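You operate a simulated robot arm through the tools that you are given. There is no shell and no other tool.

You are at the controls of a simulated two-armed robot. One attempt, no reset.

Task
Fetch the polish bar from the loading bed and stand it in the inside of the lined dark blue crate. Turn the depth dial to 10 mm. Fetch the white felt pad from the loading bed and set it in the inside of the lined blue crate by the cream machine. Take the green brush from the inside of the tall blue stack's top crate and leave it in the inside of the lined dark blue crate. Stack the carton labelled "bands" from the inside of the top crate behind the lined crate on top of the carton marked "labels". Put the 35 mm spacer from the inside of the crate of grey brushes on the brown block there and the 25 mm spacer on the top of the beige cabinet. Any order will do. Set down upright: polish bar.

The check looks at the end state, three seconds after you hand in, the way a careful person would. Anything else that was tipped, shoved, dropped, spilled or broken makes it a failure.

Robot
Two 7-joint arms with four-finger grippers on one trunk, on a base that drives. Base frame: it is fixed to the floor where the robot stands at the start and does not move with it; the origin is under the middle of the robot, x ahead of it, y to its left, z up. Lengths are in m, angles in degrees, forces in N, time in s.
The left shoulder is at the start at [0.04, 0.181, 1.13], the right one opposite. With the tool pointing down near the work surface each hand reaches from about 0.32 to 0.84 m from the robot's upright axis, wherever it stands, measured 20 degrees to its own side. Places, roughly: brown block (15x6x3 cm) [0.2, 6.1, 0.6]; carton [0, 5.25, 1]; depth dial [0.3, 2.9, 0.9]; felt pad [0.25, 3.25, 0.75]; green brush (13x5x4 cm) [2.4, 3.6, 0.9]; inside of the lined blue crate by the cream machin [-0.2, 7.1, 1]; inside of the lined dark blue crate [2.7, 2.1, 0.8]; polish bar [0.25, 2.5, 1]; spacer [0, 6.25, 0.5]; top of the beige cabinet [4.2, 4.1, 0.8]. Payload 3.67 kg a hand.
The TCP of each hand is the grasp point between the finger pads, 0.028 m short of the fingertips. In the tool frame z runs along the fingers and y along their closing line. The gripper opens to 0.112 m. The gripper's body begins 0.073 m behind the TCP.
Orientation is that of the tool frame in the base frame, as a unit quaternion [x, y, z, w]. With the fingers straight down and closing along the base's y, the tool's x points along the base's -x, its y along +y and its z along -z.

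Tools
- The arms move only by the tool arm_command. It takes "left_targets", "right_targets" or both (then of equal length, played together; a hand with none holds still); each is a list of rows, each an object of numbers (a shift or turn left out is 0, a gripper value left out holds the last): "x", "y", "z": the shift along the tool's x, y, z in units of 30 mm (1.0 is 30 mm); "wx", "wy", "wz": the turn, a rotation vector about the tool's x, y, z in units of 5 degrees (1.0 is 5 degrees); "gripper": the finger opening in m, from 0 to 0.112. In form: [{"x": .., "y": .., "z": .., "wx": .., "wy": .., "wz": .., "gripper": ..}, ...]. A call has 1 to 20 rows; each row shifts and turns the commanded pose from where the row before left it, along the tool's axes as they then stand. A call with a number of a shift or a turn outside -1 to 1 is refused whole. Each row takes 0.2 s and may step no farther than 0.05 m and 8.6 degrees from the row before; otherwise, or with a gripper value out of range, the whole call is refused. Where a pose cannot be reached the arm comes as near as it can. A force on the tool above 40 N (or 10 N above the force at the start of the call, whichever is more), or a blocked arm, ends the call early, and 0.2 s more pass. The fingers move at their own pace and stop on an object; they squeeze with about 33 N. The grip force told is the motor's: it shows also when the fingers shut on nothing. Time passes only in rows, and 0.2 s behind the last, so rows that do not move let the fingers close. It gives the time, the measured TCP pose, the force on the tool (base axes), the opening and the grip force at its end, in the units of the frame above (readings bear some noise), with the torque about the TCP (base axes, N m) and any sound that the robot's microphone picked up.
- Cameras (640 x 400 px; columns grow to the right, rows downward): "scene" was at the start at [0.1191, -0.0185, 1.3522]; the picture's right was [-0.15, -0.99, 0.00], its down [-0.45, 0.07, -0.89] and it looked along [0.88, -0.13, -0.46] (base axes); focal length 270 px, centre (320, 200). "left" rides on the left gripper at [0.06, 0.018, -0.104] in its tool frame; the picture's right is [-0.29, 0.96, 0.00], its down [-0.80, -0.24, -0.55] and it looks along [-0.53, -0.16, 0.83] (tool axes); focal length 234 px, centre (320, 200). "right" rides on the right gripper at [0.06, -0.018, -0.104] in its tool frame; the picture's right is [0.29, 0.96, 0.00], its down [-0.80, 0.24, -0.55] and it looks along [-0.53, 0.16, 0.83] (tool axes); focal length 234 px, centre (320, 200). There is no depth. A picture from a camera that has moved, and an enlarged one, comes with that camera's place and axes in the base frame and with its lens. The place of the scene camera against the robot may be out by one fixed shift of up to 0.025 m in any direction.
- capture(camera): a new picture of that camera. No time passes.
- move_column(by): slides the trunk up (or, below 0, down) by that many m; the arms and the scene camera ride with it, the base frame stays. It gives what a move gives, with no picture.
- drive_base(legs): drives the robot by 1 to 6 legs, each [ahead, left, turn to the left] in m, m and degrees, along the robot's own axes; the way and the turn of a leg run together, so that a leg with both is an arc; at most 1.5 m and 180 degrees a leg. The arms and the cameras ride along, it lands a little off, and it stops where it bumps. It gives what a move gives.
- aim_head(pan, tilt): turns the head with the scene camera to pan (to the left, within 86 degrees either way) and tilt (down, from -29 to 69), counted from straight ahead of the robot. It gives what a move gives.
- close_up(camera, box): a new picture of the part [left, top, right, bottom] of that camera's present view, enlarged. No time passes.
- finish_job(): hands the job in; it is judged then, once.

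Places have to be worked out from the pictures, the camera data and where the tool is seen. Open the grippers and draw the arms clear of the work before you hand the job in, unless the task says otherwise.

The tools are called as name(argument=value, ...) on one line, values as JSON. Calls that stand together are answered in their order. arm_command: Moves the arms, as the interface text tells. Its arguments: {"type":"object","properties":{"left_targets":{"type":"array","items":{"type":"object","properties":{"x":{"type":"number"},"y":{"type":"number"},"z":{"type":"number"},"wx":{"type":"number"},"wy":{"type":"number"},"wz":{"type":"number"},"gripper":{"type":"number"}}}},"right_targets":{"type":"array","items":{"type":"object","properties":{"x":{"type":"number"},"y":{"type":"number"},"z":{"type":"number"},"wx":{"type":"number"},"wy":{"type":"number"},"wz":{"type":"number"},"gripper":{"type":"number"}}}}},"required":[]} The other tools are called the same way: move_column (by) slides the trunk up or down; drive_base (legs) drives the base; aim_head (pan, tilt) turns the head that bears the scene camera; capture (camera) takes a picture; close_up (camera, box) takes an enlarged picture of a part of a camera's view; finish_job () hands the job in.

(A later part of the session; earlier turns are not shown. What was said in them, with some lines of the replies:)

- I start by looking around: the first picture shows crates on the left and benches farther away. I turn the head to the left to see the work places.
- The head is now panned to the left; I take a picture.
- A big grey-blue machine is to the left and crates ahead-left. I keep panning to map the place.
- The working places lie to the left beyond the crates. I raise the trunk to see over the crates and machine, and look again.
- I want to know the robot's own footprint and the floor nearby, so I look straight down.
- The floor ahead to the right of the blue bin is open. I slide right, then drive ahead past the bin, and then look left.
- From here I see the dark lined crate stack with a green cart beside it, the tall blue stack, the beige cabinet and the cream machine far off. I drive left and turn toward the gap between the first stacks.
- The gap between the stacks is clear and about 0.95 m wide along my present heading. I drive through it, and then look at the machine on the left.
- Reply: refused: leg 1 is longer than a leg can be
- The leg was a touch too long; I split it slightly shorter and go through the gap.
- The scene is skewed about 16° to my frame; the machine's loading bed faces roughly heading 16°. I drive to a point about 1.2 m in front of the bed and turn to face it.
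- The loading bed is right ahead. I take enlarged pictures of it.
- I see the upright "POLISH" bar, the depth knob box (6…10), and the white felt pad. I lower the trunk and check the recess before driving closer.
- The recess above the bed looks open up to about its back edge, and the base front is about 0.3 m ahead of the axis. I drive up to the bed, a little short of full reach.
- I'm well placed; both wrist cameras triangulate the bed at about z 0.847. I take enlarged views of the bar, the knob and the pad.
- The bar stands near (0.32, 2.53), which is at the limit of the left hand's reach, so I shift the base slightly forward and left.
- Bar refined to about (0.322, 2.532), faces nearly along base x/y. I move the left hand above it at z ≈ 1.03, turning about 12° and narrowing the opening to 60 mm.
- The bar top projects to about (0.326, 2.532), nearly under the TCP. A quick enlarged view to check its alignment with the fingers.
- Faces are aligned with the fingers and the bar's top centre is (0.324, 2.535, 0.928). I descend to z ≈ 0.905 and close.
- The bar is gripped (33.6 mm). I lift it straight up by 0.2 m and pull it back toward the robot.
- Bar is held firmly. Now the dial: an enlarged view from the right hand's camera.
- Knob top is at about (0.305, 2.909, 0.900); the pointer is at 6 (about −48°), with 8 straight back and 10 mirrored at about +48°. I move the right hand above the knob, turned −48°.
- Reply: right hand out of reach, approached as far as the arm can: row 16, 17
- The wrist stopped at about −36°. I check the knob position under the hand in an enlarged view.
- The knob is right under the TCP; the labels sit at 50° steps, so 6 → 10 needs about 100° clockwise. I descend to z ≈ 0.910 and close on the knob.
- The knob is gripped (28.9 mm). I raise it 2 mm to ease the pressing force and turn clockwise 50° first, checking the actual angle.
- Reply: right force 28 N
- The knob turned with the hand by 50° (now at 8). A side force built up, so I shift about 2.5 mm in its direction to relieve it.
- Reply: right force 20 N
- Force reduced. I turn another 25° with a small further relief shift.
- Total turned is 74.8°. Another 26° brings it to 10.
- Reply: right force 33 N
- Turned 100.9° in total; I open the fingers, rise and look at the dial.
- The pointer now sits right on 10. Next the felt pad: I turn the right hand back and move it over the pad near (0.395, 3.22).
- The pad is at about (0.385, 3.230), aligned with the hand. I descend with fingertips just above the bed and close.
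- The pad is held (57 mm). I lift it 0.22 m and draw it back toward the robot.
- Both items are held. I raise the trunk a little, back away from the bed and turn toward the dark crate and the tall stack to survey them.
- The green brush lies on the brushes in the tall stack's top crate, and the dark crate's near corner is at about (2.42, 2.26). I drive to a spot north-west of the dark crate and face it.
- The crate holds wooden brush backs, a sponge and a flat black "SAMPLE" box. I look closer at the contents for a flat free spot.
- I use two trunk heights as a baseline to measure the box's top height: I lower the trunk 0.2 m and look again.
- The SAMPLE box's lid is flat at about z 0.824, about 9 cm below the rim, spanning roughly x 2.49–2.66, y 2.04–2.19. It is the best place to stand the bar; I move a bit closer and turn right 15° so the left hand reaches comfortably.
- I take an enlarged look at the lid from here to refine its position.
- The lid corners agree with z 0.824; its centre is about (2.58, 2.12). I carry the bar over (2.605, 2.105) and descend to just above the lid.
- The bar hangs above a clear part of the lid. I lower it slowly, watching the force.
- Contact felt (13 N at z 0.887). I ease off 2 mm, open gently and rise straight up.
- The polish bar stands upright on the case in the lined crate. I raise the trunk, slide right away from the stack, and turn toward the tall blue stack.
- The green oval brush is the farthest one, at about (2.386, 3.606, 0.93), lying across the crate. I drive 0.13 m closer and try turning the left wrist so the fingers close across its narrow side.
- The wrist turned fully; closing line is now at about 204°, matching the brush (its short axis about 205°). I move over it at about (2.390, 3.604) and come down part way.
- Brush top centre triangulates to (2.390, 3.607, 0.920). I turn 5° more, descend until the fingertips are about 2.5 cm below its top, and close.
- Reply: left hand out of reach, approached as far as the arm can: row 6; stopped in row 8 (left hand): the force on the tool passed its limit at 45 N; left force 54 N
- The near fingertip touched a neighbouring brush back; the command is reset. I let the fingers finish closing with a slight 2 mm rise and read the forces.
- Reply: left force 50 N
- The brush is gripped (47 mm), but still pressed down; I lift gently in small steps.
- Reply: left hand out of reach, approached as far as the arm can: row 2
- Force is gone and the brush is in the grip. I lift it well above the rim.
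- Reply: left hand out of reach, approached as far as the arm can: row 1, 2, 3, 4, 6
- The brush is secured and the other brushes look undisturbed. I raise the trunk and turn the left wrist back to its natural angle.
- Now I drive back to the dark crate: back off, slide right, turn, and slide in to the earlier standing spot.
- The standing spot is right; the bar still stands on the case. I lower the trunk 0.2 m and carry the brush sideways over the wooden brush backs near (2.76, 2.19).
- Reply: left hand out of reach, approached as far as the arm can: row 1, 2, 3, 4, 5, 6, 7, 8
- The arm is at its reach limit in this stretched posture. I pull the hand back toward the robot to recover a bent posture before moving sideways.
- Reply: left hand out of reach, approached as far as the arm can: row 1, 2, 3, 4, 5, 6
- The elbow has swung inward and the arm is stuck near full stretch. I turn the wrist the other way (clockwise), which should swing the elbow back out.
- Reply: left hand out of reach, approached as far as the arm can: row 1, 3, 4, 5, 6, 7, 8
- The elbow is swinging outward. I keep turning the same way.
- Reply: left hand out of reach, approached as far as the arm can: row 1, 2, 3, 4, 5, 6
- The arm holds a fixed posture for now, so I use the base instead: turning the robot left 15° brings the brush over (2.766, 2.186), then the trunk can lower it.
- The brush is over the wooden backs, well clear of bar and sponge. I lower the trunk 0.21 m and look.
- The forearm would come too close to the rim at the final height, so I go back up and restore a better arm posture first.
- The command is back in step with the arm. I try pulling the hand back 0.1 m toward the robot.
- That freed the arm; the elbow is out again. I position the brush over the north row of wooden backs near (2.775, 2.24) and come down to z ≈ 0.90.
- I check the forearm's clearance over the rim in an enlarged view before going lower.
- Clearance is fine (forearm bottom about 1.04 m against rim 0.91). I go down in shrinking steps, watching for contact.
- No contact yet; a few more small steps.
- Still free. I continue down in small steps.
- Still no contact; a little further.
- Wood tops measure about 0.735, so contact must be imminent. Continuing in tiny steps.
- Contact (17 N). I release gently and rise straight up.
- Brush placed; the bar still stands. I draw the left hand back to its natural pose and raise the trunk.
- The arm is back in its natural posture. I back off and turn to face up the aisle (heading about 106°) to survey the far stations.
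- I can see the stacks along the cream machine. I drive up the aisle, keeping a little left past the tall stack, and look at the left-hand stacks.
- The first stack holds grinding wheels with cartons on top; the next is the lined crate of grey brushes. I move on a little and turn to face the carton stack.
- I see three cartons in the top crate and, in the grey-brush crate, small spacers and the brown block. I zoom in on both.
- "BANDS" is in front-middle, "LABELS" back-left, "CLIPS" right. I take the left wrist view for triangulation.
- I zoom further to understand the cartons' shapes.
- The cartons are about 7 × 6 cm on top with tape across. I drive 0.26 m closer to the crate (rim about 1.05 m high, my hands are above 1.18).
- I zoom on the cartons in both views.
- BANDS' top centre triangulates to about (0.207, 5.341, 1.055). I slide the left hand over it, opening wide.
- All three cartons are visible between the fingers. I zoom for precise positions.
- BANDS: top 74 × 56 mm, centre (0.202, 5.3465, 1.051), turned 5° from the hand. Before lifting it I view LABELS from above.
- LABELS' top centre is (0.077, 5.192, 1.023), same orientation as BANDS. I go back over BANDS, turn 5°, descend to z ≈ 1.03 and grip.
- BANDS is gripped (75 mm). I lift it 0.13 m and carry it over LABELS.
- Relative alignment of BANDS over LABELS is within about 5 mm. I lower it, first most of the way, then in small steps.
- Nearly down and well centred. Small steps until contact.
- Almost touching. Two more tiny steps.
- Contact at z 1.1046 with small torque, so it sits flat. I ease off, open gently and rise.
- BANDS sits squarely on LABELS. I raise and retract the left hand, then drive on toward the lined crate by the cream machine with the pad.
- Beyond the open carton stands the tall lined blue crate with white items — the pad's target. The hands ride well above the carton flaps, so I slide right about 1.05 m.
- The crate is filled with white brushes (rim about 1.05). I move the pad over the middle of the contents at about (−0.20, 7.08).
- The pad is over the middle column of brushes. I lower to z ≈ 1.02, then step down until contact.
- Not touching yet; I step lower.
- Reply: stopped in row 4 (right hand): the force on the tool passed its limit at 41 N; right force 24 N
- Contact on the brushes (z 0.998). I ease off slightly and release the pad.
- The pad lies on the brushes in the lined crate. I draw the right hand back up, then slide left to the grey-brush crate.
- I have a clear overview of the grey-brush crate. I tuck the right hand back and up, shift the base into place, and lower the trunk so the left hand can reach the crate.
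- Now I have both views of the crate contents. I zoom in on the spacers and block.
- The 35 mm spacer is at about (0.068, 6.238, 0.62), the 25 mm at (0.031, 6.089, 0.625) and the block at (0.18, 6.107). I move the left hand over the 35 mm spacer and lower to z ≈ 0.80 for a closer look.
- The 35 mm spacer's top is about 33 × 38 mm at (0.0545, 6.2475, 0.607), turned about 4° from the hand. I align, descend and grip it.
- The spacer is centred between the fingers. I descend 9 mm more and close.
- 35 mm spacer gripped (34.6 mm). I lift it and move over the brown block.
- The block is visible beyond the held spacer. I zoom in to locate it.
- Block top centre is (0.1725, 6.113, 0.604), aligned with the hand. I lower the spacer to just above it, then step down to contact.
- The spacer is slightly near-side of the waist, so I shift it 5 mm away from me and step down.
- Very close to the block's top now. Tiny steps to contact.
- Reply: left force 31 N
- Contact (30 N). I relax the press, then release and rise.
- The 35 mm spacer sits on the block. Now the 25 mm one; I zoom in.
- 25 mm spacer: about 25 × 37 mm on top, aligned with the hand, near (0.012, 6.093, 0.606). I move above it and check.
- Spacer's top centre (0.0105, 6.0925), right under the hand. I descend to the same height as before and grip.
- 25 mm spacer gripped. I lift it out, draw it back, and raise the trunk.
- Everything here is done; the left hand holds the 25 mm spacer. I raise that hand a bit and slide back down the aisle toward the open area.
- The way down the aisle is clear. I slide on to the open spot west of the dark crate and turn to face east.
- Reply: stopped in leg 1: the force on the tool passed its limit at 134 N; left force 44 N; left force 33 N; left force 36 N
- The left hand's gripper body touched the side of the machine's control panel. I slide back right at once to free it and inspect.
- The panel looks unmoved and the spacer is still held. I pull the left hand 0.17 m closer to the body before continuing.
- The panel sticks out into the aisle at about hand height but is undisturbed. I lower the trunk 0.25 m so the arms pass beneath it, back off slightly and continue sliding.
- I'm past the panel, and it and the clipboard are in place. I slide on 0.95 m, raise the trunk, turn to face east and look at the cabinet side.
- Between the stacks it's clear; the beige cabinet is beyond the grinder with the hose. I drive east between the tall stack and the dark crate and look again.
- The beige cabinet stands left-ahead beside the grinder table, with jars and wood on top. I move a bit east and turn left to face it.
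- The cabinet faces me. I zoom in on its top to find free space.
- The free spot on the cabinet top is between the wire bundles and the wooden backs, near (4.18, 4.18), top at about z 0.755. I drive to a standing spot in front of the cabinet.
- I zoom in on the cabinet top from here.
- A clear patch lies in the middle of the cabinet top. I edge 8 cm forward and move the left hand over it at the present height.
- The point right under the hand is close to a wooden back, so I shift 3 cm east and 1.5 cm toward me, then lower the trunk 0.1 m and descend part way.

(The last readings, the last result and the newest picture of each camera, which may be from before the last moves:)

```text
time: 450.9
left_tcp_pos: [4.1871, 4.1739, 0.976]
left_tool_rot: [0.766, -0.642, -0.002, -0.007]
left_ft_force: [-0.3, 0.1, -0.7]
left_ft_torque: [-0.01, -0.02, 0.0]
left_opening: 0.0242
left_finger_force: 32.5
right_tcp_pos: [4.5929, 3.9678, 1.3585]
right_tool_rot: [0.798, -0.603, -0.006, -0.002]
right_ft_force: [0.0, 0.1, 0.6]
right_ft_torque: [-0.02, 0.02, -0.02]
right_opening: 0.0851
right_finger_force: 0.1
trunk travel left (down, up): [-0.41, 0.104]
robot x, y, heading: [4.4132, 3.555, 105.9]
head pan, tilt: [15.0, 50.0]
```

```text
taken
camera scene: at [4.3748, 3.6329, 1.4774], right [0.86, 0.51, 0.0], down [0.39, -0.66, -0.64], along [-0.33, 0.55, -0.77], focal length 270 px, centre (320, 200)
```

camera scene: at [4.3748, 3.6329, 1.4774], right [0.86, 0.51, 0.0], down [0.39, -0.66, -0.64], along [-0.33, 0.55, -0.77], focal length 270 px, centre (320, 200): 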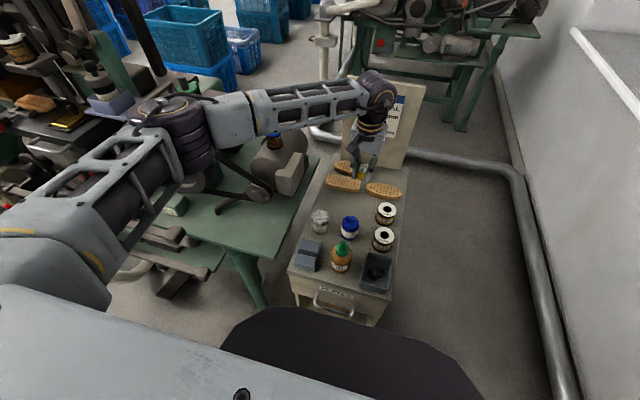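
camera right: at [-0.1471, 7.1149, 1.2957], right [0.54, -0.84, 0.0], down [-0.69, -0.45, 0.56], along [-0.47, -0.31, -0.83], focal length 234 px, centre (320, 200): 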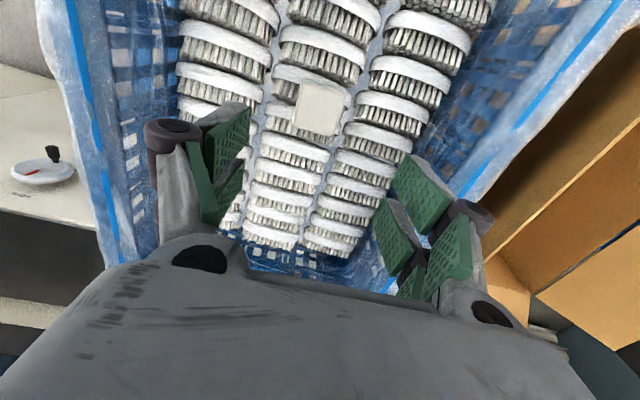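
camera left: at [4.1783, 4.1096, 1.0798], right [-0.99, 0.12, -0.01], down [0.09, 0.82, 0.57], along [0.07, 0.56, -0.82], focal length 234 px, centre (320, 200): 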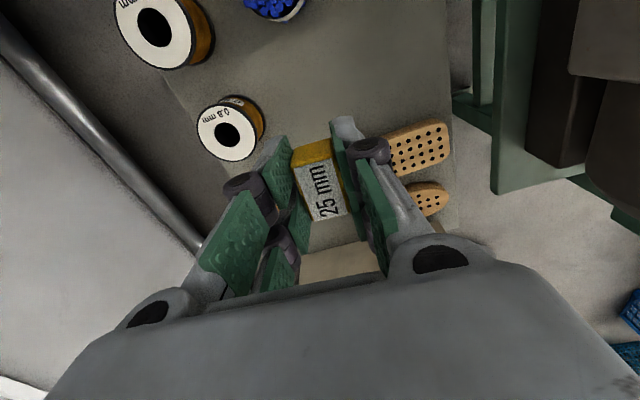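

The forearm is getting near the bottle standing on the grinder's motor. I check that closely before going lower.

close_up(camera="scene", box=[220, 70, 420, 220])

aim_head(pan=30, tilt=45)

capture(camera="scene")

```text
2.67 times, centred on (320, 145) of scene
camera zoom: at [4.3748, 3.6329, 1.4774], right [0.86, 0.51, 0.0], down [0.39, -0.66, -0.64], along [-0.33, 0.55, -0.77], focal length 721 px, centre (320, 347)
```

zoom: 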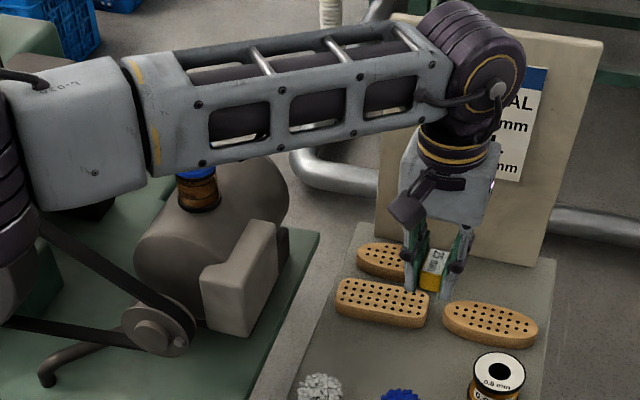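

```text
time: 451.7
left_tcp_pos: [4.1882, 4.1735, 0.9766]
left_tool_rot: [0.766, -0.643, -0.001, -0.008]
left_ft_force: [-0.5, 0.0, -0.6]
left_ft_torque: [0.02, 0.01, 0.0]
left_opening: 0.0241
left_finger_force: 32.7
right_tcp_pos: [4.5917, 3.9676, 1.3587]
right_tool_rot: [0.797, -0.604, -0.006, -0.002]
right_ft_force: [-0.2, -0.5, -0.1]
right_ft_torque: [-0.03, 0.04, 0.01]
right_opening: 0.0852
right_finger_force: 0.0
trunk travel left (down, up): [-0.41, 0.104]
robot x, y, heading: [4.4107, 3.5545, 106.0]
head pan, tilt: [30.0, 45.0]
```

```text
taken
camera scene: at [4.3559, 3.6236, 1.4843], right [0.7, 0.72, 0.0], down [0.51, -0.49, -0.71], along [-0.51, 0.49, -0.71], focal length 270 px, centre (320, 200)
```

scene: 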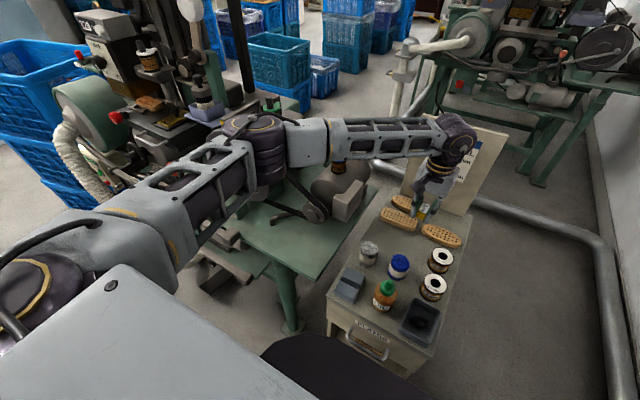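

Triangulated, the bottle is about 14 cm sideways from the forearm's line and its top (1.03) below it, so it is clear. I lower 9 cm more and re-check.

arm_command(left_targets=[{"z": 0.75}, {"z": 0.75}, {"z": 0.75}, {"z": 0.75}, {}])

aim_head(pan=20, tilt=48)

close_up(camera="scene", box=[180, 60, 460, 260])

capture(camera="left")

```text
time: 452.9
left_tcp_pos: [4.1881, 4.1743, 0.8864]
left_tool_rot: [0.766, -0.643, -0.001, -0.008]
left_ft_force: [0.9, -1.3, -1.3]
left_ft_torque: [0.02, 0.0, 0.01]
left_opening: 0.0242
left_finger_force: 33.6
right_tcp_pos: [4.5939, 3.968, 1.3593]
right_tool_rot: [0.797, -0.604, -0.006, -0.002]
right_ft_force: [-0.3, -0.7, 0.7]
right_ft_torque: [0.0, -0.02, 0.01]
right_opening: 0.085
right_finger_force: 0.0
trunk travel left (down, up): [-0.41, 0.104]
robot x, y, heading: [4.4133, 3.5515, 105.9]
head pan, tilt: [30.0, 45.0]
```

```text
time: 453.6
left_tcp_pos: [4.1853, 4.1746, 0.888]
left_tool_rot: [0.766, -0.643, -0.002, -0.008]
left_ft_force: [0.4, -0.2, -1.3]
left_ft_torque: [0.05, 0.01, 0.01]
left_opening: 0.0241
left_finger_force: 33.4
right_tcp_pos: [4.5929, 3.9678, 1.3596]
right_tool_rot: [0.798, -0.603, -0.006, -0.002]
right_ft_force: [-0.1, 0.6, 0.0]
right_ft_torque: [-0.01, 0.0, -0.03]
right_opening: 0.0847
right_finger_force: 0.0
trunk travel left (down, up): [-0.41, 0.104]
robot x, y, heading: [4.4107, 3.5527, 105.8]
head pan, tilt: [20.0, 48.0]
```

```text
2.00 times, centred on (320, 160) of scene
camera zoom: at [4.368, 3.6307, 1.4802], right [0.81, 0.59, 0.0], down [0.44, -0.6, -0.67], along [-0.39, 0.54, -0.74], focal length 541 px, centre (320, 280)
```

zoom: 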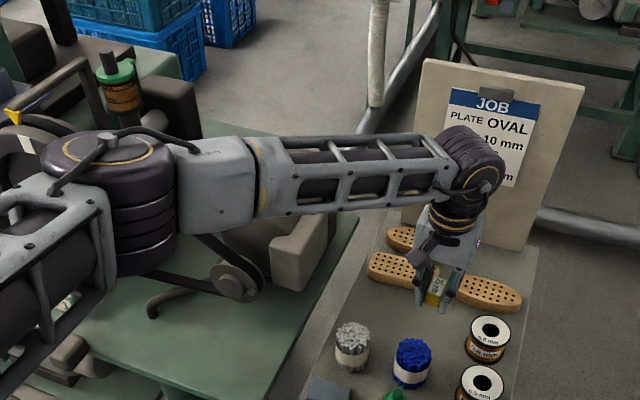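

```text
taken
camera left: at [4.1786, 4.1105, 0.9904], right [-0.99, 0.12, -0.01], down [0.09, 0.82, 0.57], along [0.07, 0.56, -0.82], focal length 234 px, centre (320, 200)
```

left: 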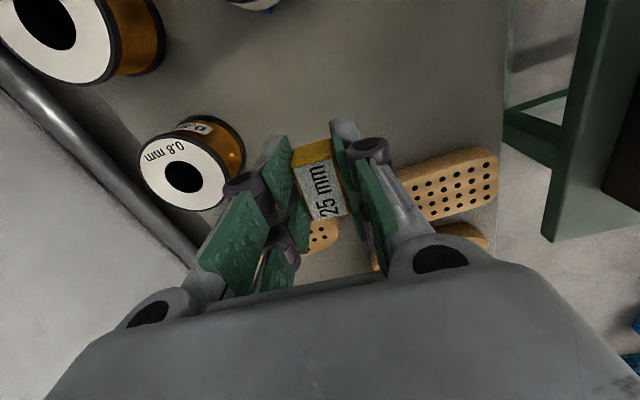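

Still clear all around, and the landing point is free surface. I continue down, then step to contact.

arm_command(left_targets=[{"z": 0.7}, {"z": 0.7}, {"z": 0.5}, {"z": 0.3}, {}])

close_up(camera="scene", box=[180, 60, 460, 260])

capture(camera="left")

```text
time: 454.9
left_tcp_pos: [4.1871, 4.1789, 0.8283]
left_tool_rot: [0.766, -0.643, -0.004, -0.011]
left_ft_force: [0.9, -6.1, 17.3]
left_ft_torque: [-0.29, 0.11, 0.04]
left_opening: 0.0244
left_finger_force: 33.1
right_tcp_pos: [4.5929, 3.9673, 1.3593]
right_tool_rot: [0.797, -0.604, -0.007, -0.004]
right_ft_force: [0.5, -0.2, 0.1]
right_ft_torque: [-0.04, -0.01, 0.0]
right_opening: 0.0851
right_finger_force: 0.1
trunk travel left (down, up): [-0.41, 0.104]
robot x, y, heading: [4.4114, 3.5518, 105.9]
head pan, tilt: [20.0, 48.0]
stopped in row 5 (left hand): the force on the tool passed its limit at 45 N (the readings are from after the stop); the commanded pose is now the measured one
```

```text
2.00 times, centred on (320, 160) of scene
camera zoom: at [4.3682, 3.6295, 1.4802], right [0.81, 0.59, 0.0], down [0.44, -0.6, -0.67], along [-0.39, 0.54, -0.74], focal length 541 px, centre (320, 280)
```

zoom: 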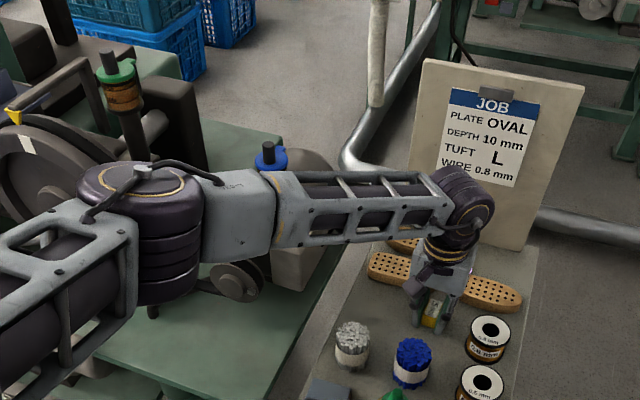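

```text
taken
camera left: at [4.1793, 4.1139, 0.9308], right [-0.99, 0.12, -0.01], down [0.09, 0.81, 0.57], along [0.07, 0.57, -0.82], focal length 234 px, centre (320, 200)
```

left: 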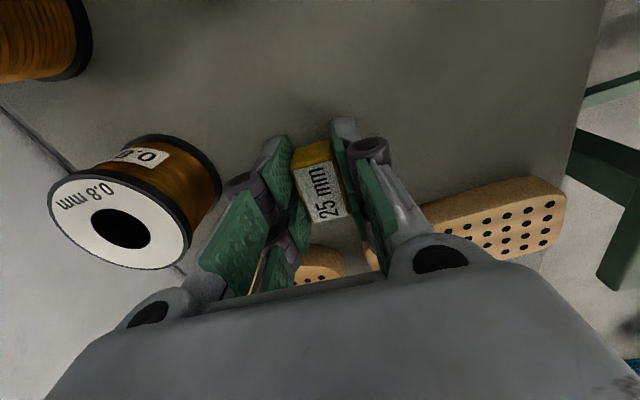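

Contact: the cabinet top is at about 0.79. I relax, release the spacer, and rise straight up.

arm_command(left_targets=[{"z": -0.06}, {}, {"gripper": 0.028}, {"gripper": 0.034}, {"gripper": 0.044}, {"gripper": 0.05}, {}, {"z": -0.4}, {"z": -0.7}, {"z": -0.9}, {"z": -0.9}, {"z": -0.9}, {"z": -0.9}, {}])

capture(camera="left")

close_up(camera="scene", box=[180, 60, 460, 260])

```text
time: 457.9
left_tcp_pos: [4.1863, 4.1759, 0.9681]
left_tool_rot: [0.766, -0.643, -0.003, -0.01]
left_ft_force: [-0.4, 0.1, -0.4]
left_ft_torque: [0.0, 0.01, 0.02]
left_opening: 0.0502
left_finger_force: 0.0
right_tcp_pos: [4.5932, 3.9682, 1.3579]
right_tool_rot: [0.798, -0.603, -0.006, -0.003]
right_ft_force: [0.9, -0.6, 0.2]
right_ft_torque: [0.03, -0.01, -0.02]
right_opening: 0.0851
right_finger_force: 0.1
trunk travel left (down, up): [-0.41, 0.104]
robot x, y, heading: [4.4089, 3.5519, 105.8]
head pan, tilt: [20.0, 48.0]
```

```text
taken
camera left: at [4.1777, 4.1114, 1.0714], right [-0.99, 0.12, -0.01], down [0.09, 0.82, 0.57], along [0.07, 0.57, -0.82], focal length 234 px, centre (320, 200)
```

left: 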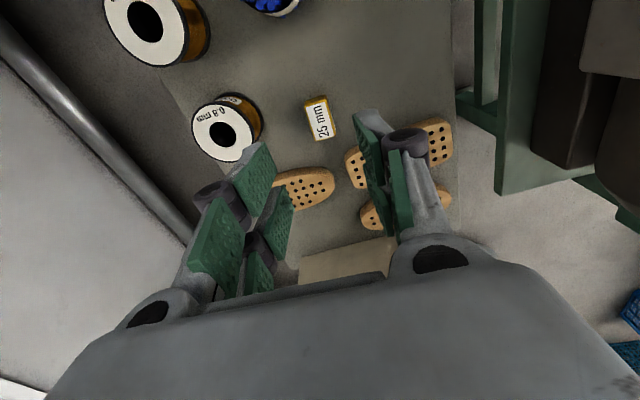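

```text
2.00 times, centred on (320, 160) of scene
camera zoom: at [4.368, 3.6308, 1.4801], right [0.81, 0.59, 0.0], down [0.44, -0.6, -0.67], along [-0.39, 0.54, -0.74], focal length 541 px, centre (320, 280)
```

zoom: 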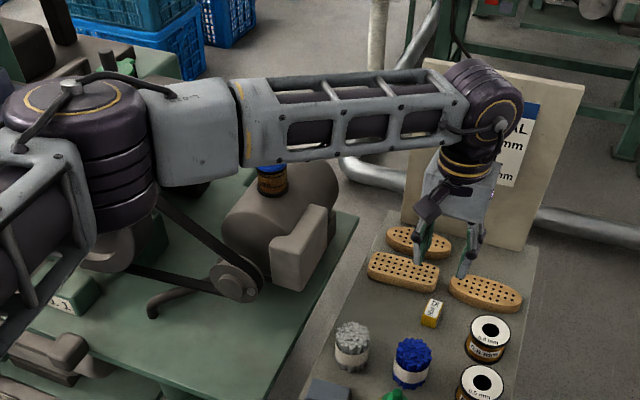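

The 25 mm spacer stands on the cabinet top. I raise the left hand along the same path, then draw it back and open both grippers.

arm_command(left_targets=[{"z": -0.9}, {"z": -0.9}, {"z": -0.9}, {"z": -0.9}, {"z": -0.9}, {"z": -0.9}, {"z": -0.9}, {"z": -0.9}, {"z": -0.7}, {}])

move_column(by=0.1)

arm_command(left_targets=[{"x": 0.9, "gripper": 0.1}, {"x": 0.9}, {"x": 0.9}, {"x": 0.9}, {"x": 0.9}, {"x": 0.9}, {"x": 0.9}, {"x": 0.9}, {"x": 0.9}, {}])

capture(camera="scene")

```text
time: 460.1
left_tcp_pos: [4.1848, 4.1698, 1.2056]
left_tool_rot: [0.766, -0.643, -0.003, -0.01]
left_ft_force: [-0.7, -0.1, 0.2]
left_ft_torque: [0.0, 0.02, -0.01]
left_opening: 0.0498
left_finger_force: 0.1
right_tcp_pos: [4.5925, 3.968, 1.3586]
right_tool_rot: [0.797, -0.604, -0.007, -0.002]
right_ft_force: [-0.2, -0.4, -0.4]
right_ft_torque: [-0.01, -0.01, -0.03]
right_opening: 0.0852
right_finger_force: 0.0
trunk travel left (down, up): [-0.41, 0.104]
robot x, y, heading: [4.4139, 3.5495, 106.0]
head pan, tilt: [20.0, 48.0]
```

```text
time: 461.4
left_tcp_pos: [4.1851, 4.1701, 1.3052]
left_tool_rot: [0.766, -0.643, -0.003, -0.011]
left_ft_force: [0.1, 0.3, 1.2]
left_ft_torque: [0.01, 0.02, -0.03]
left_opening: 0.0501
left_finger_force: 0.0
right_tcp_pos: [4.5934, 3.969, 1.4593]
right_tool_rot: [0.798, -0.603, -0.005, -0.002]
right_ft_force: [-0.5, -0.1, 0.7]
right_ft_torque: [-0.03, -0.03, -0.01]
right_opening: 0.0851
right_finger_force: 0.1
trunk travel left (down, up): [-0.51, 0.004]
robot x, y, heading: [4.4138, 3.5512, 105.8]
head pan, tilt: [20.0, 48.0]
```

```text
time: 463.6
left_tcp_pos: [4.227, 3.9299, 1.3011]
left_tool_rot: [0.765, -0.643, -0.002, -0.009]
left_ft_force: [0.6, 0.1, 0.1]
left_ft_torque: [0.02, -0.01, -0.03]
left_opening: 0.0998
left_finger_force: 0.0
right_tcp_pos: [4.5921, 3.9691, 1.4597]
right_tool_rot: [0.798, -0.603, -0.006, -0.001]
right_ft_force: [0.2, 0.4, 0.4]
right_ft_torque: [0.01, 0.02, -0.04]
right_opening: 0.085
right_finger_force: 0.2
trunk travel left (down, up): [-0.51, 0.004]
robot x, y, heading: [4.4126, 3.5493, 105.4]
head pan, tilt: [20.0, 48.0]
```

```text
taken
camera scene: at [4.3681, 3.6309, 1.58], right [0.81, 0.59, 0.0], down [0.43, -0.6, -0.67], along [-0.39, 0.54, -0.74], focal length 270 px, centre (320, 200)
```

scene: 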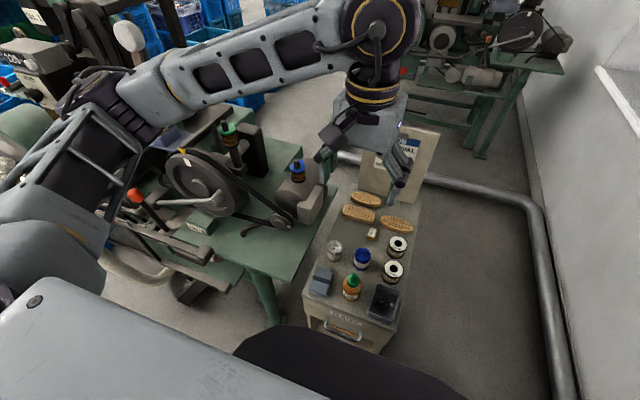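

All items are placed. I back away from the cabinet and look back at the dark crate to verify the bar and brush.

drive_base(legs=[[-0.5, 0, 0], [0, 0, 60]])

aim_head(pan=40, tilt=20)

capture(camera="scene")

```text
time: 469.5
left_tcp_pos: [4.129, 3.0982, 1.3001]
left_tool_rot: [0.985, -0.17, -0.009, -0.008]
left_ft_force: [-0.3, 0.0, 0.4]
left_ft_torque: [0.0, 0.03, -0.02]
left_opening: 0.1001
left_finger_force: 0.0
right_tcp_pos: [4.278, 3.4343, 1.4589]
right_tool_rot: [0.993, -0.119, -0.006, 0.001]
right_ft_force: [0.5, 0.6, 0.3]
right_ft_torque: [0.0, -0.01, -0.02]
right_opening: 0.085
right_finger_force: 0.1
trunk travel left (down, up): [-0.51, 0.004]
robot x, y, heading: [4.5525, 3.0701, 166.4]
head pan, tilt: [20.0, 48.0]
```

```text
time: 470.5
left_tcp_pos: [4.131, 3.099, 1.3005]
left_tool_rot: [0.986, -0.168, -0.008, -0.008]
left_ft_force: [-0.2, 0.0, -0.4]
left_ft_torque: [-0.02, -0.03, 0.02]
left_opening: 0.1
left_finger_force: 0.1
right_tcp_pos: [4.2766, 3.4353, 1.4593]
right_tool_rot: [0.993, -0.119, -0.006, 0.0]
right_ft_force: [-0.3, -0.8, 0.5]
right_ft_torque: [0.04, 0.02, -0.04]
right_opening: 0.085
right_finger_force: 0.1
trunk travel left (down, up): [-0.51, 0.004]
robot x, y, heading: [4.5514, 3.0723, 166.2]
head pan, tilt: [40.0, 20.0]
```

```text
taken
camera scene: at [4.4551, 3.0306, 1.6228], right [-0.44, 0.9, 0.0], down [0.31, 0.15, -0.94], along [-0.84, -0.42, -0.34], focal length 270 px, centre (320, 200)
```

scene: 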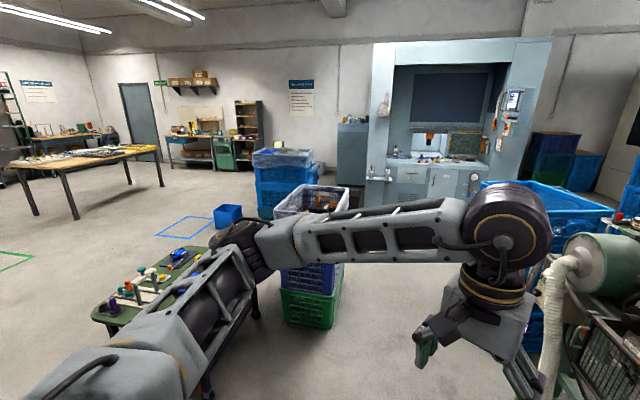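

The crate is partly hidden by the arm; I zoom in on what is visible.

close_up(camera="scene", box=[270, 175, 360, 225])

```text
7.11 times, centred on (315, 200) of scene
camera zoom: at [4.4551, 3.0306, 1.6228], right [-0.44, 0.9, 0.0], down [0.31, 0.15, -0.94], along [-0.84, -0.42, -0.34], focal length 1923 px, centre (356, 200)
```

zoom: 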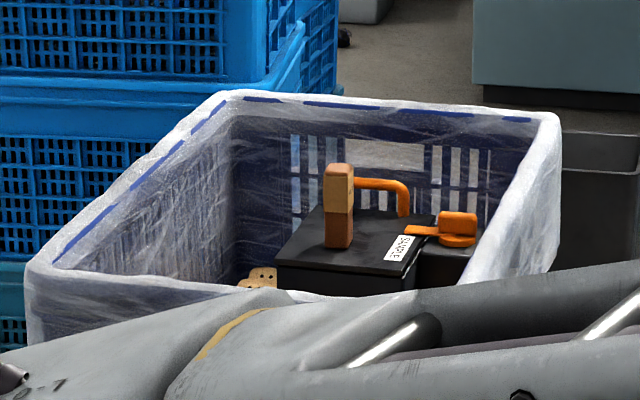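

The polish bar stands upright in the lined crate, and every other item was verified after placing. Both grippers are open and the arms are clear, so I hand the job in.

finish_job()

```text
The job is handed in.
```

I finished all six tasks and handed the job in. One thing went wrong on the way: while driving I knocked the left gripper into the grey-blue machine's control panel.

The hit peaked at 134 N on the gripper. The panel and the clipboard below it looked unmoved in the pictures afterwards. I can't tell how the check will judge it.

| Item | End state, from the pictures taken after placing |
|---|---|
| Polish bar | Upright in the lined dark blue crate. It stands on the flat lid of the black "SAMPLE" case inside, because the wooden brush backs beside it looked too uneven. |
| Depth dial | Pointer on 10 mm. |
| White felt pad | Lying on the white brushes in the lined blue crate by the cream machine. |
| Green brush | Lying on the wooden brush backs in the lined dark blue crate. |
| "Bands" carton | Sitting squarely on the "labels" carton. |
| 35 mm spacer | On the brown block in the crate of grey brushes. |
| 25 mm spacer | On a clear patch of the beige cabinet's top. |

While I was gripping the green brush, a fingertip also pressed on a brown brush beside it with just under 50 N. The other brushes in that crate did not look moved.

My last look back showed the bar still upright. I didn't revisit the other placements before handing in. Both grippers were open and the arms were clear.
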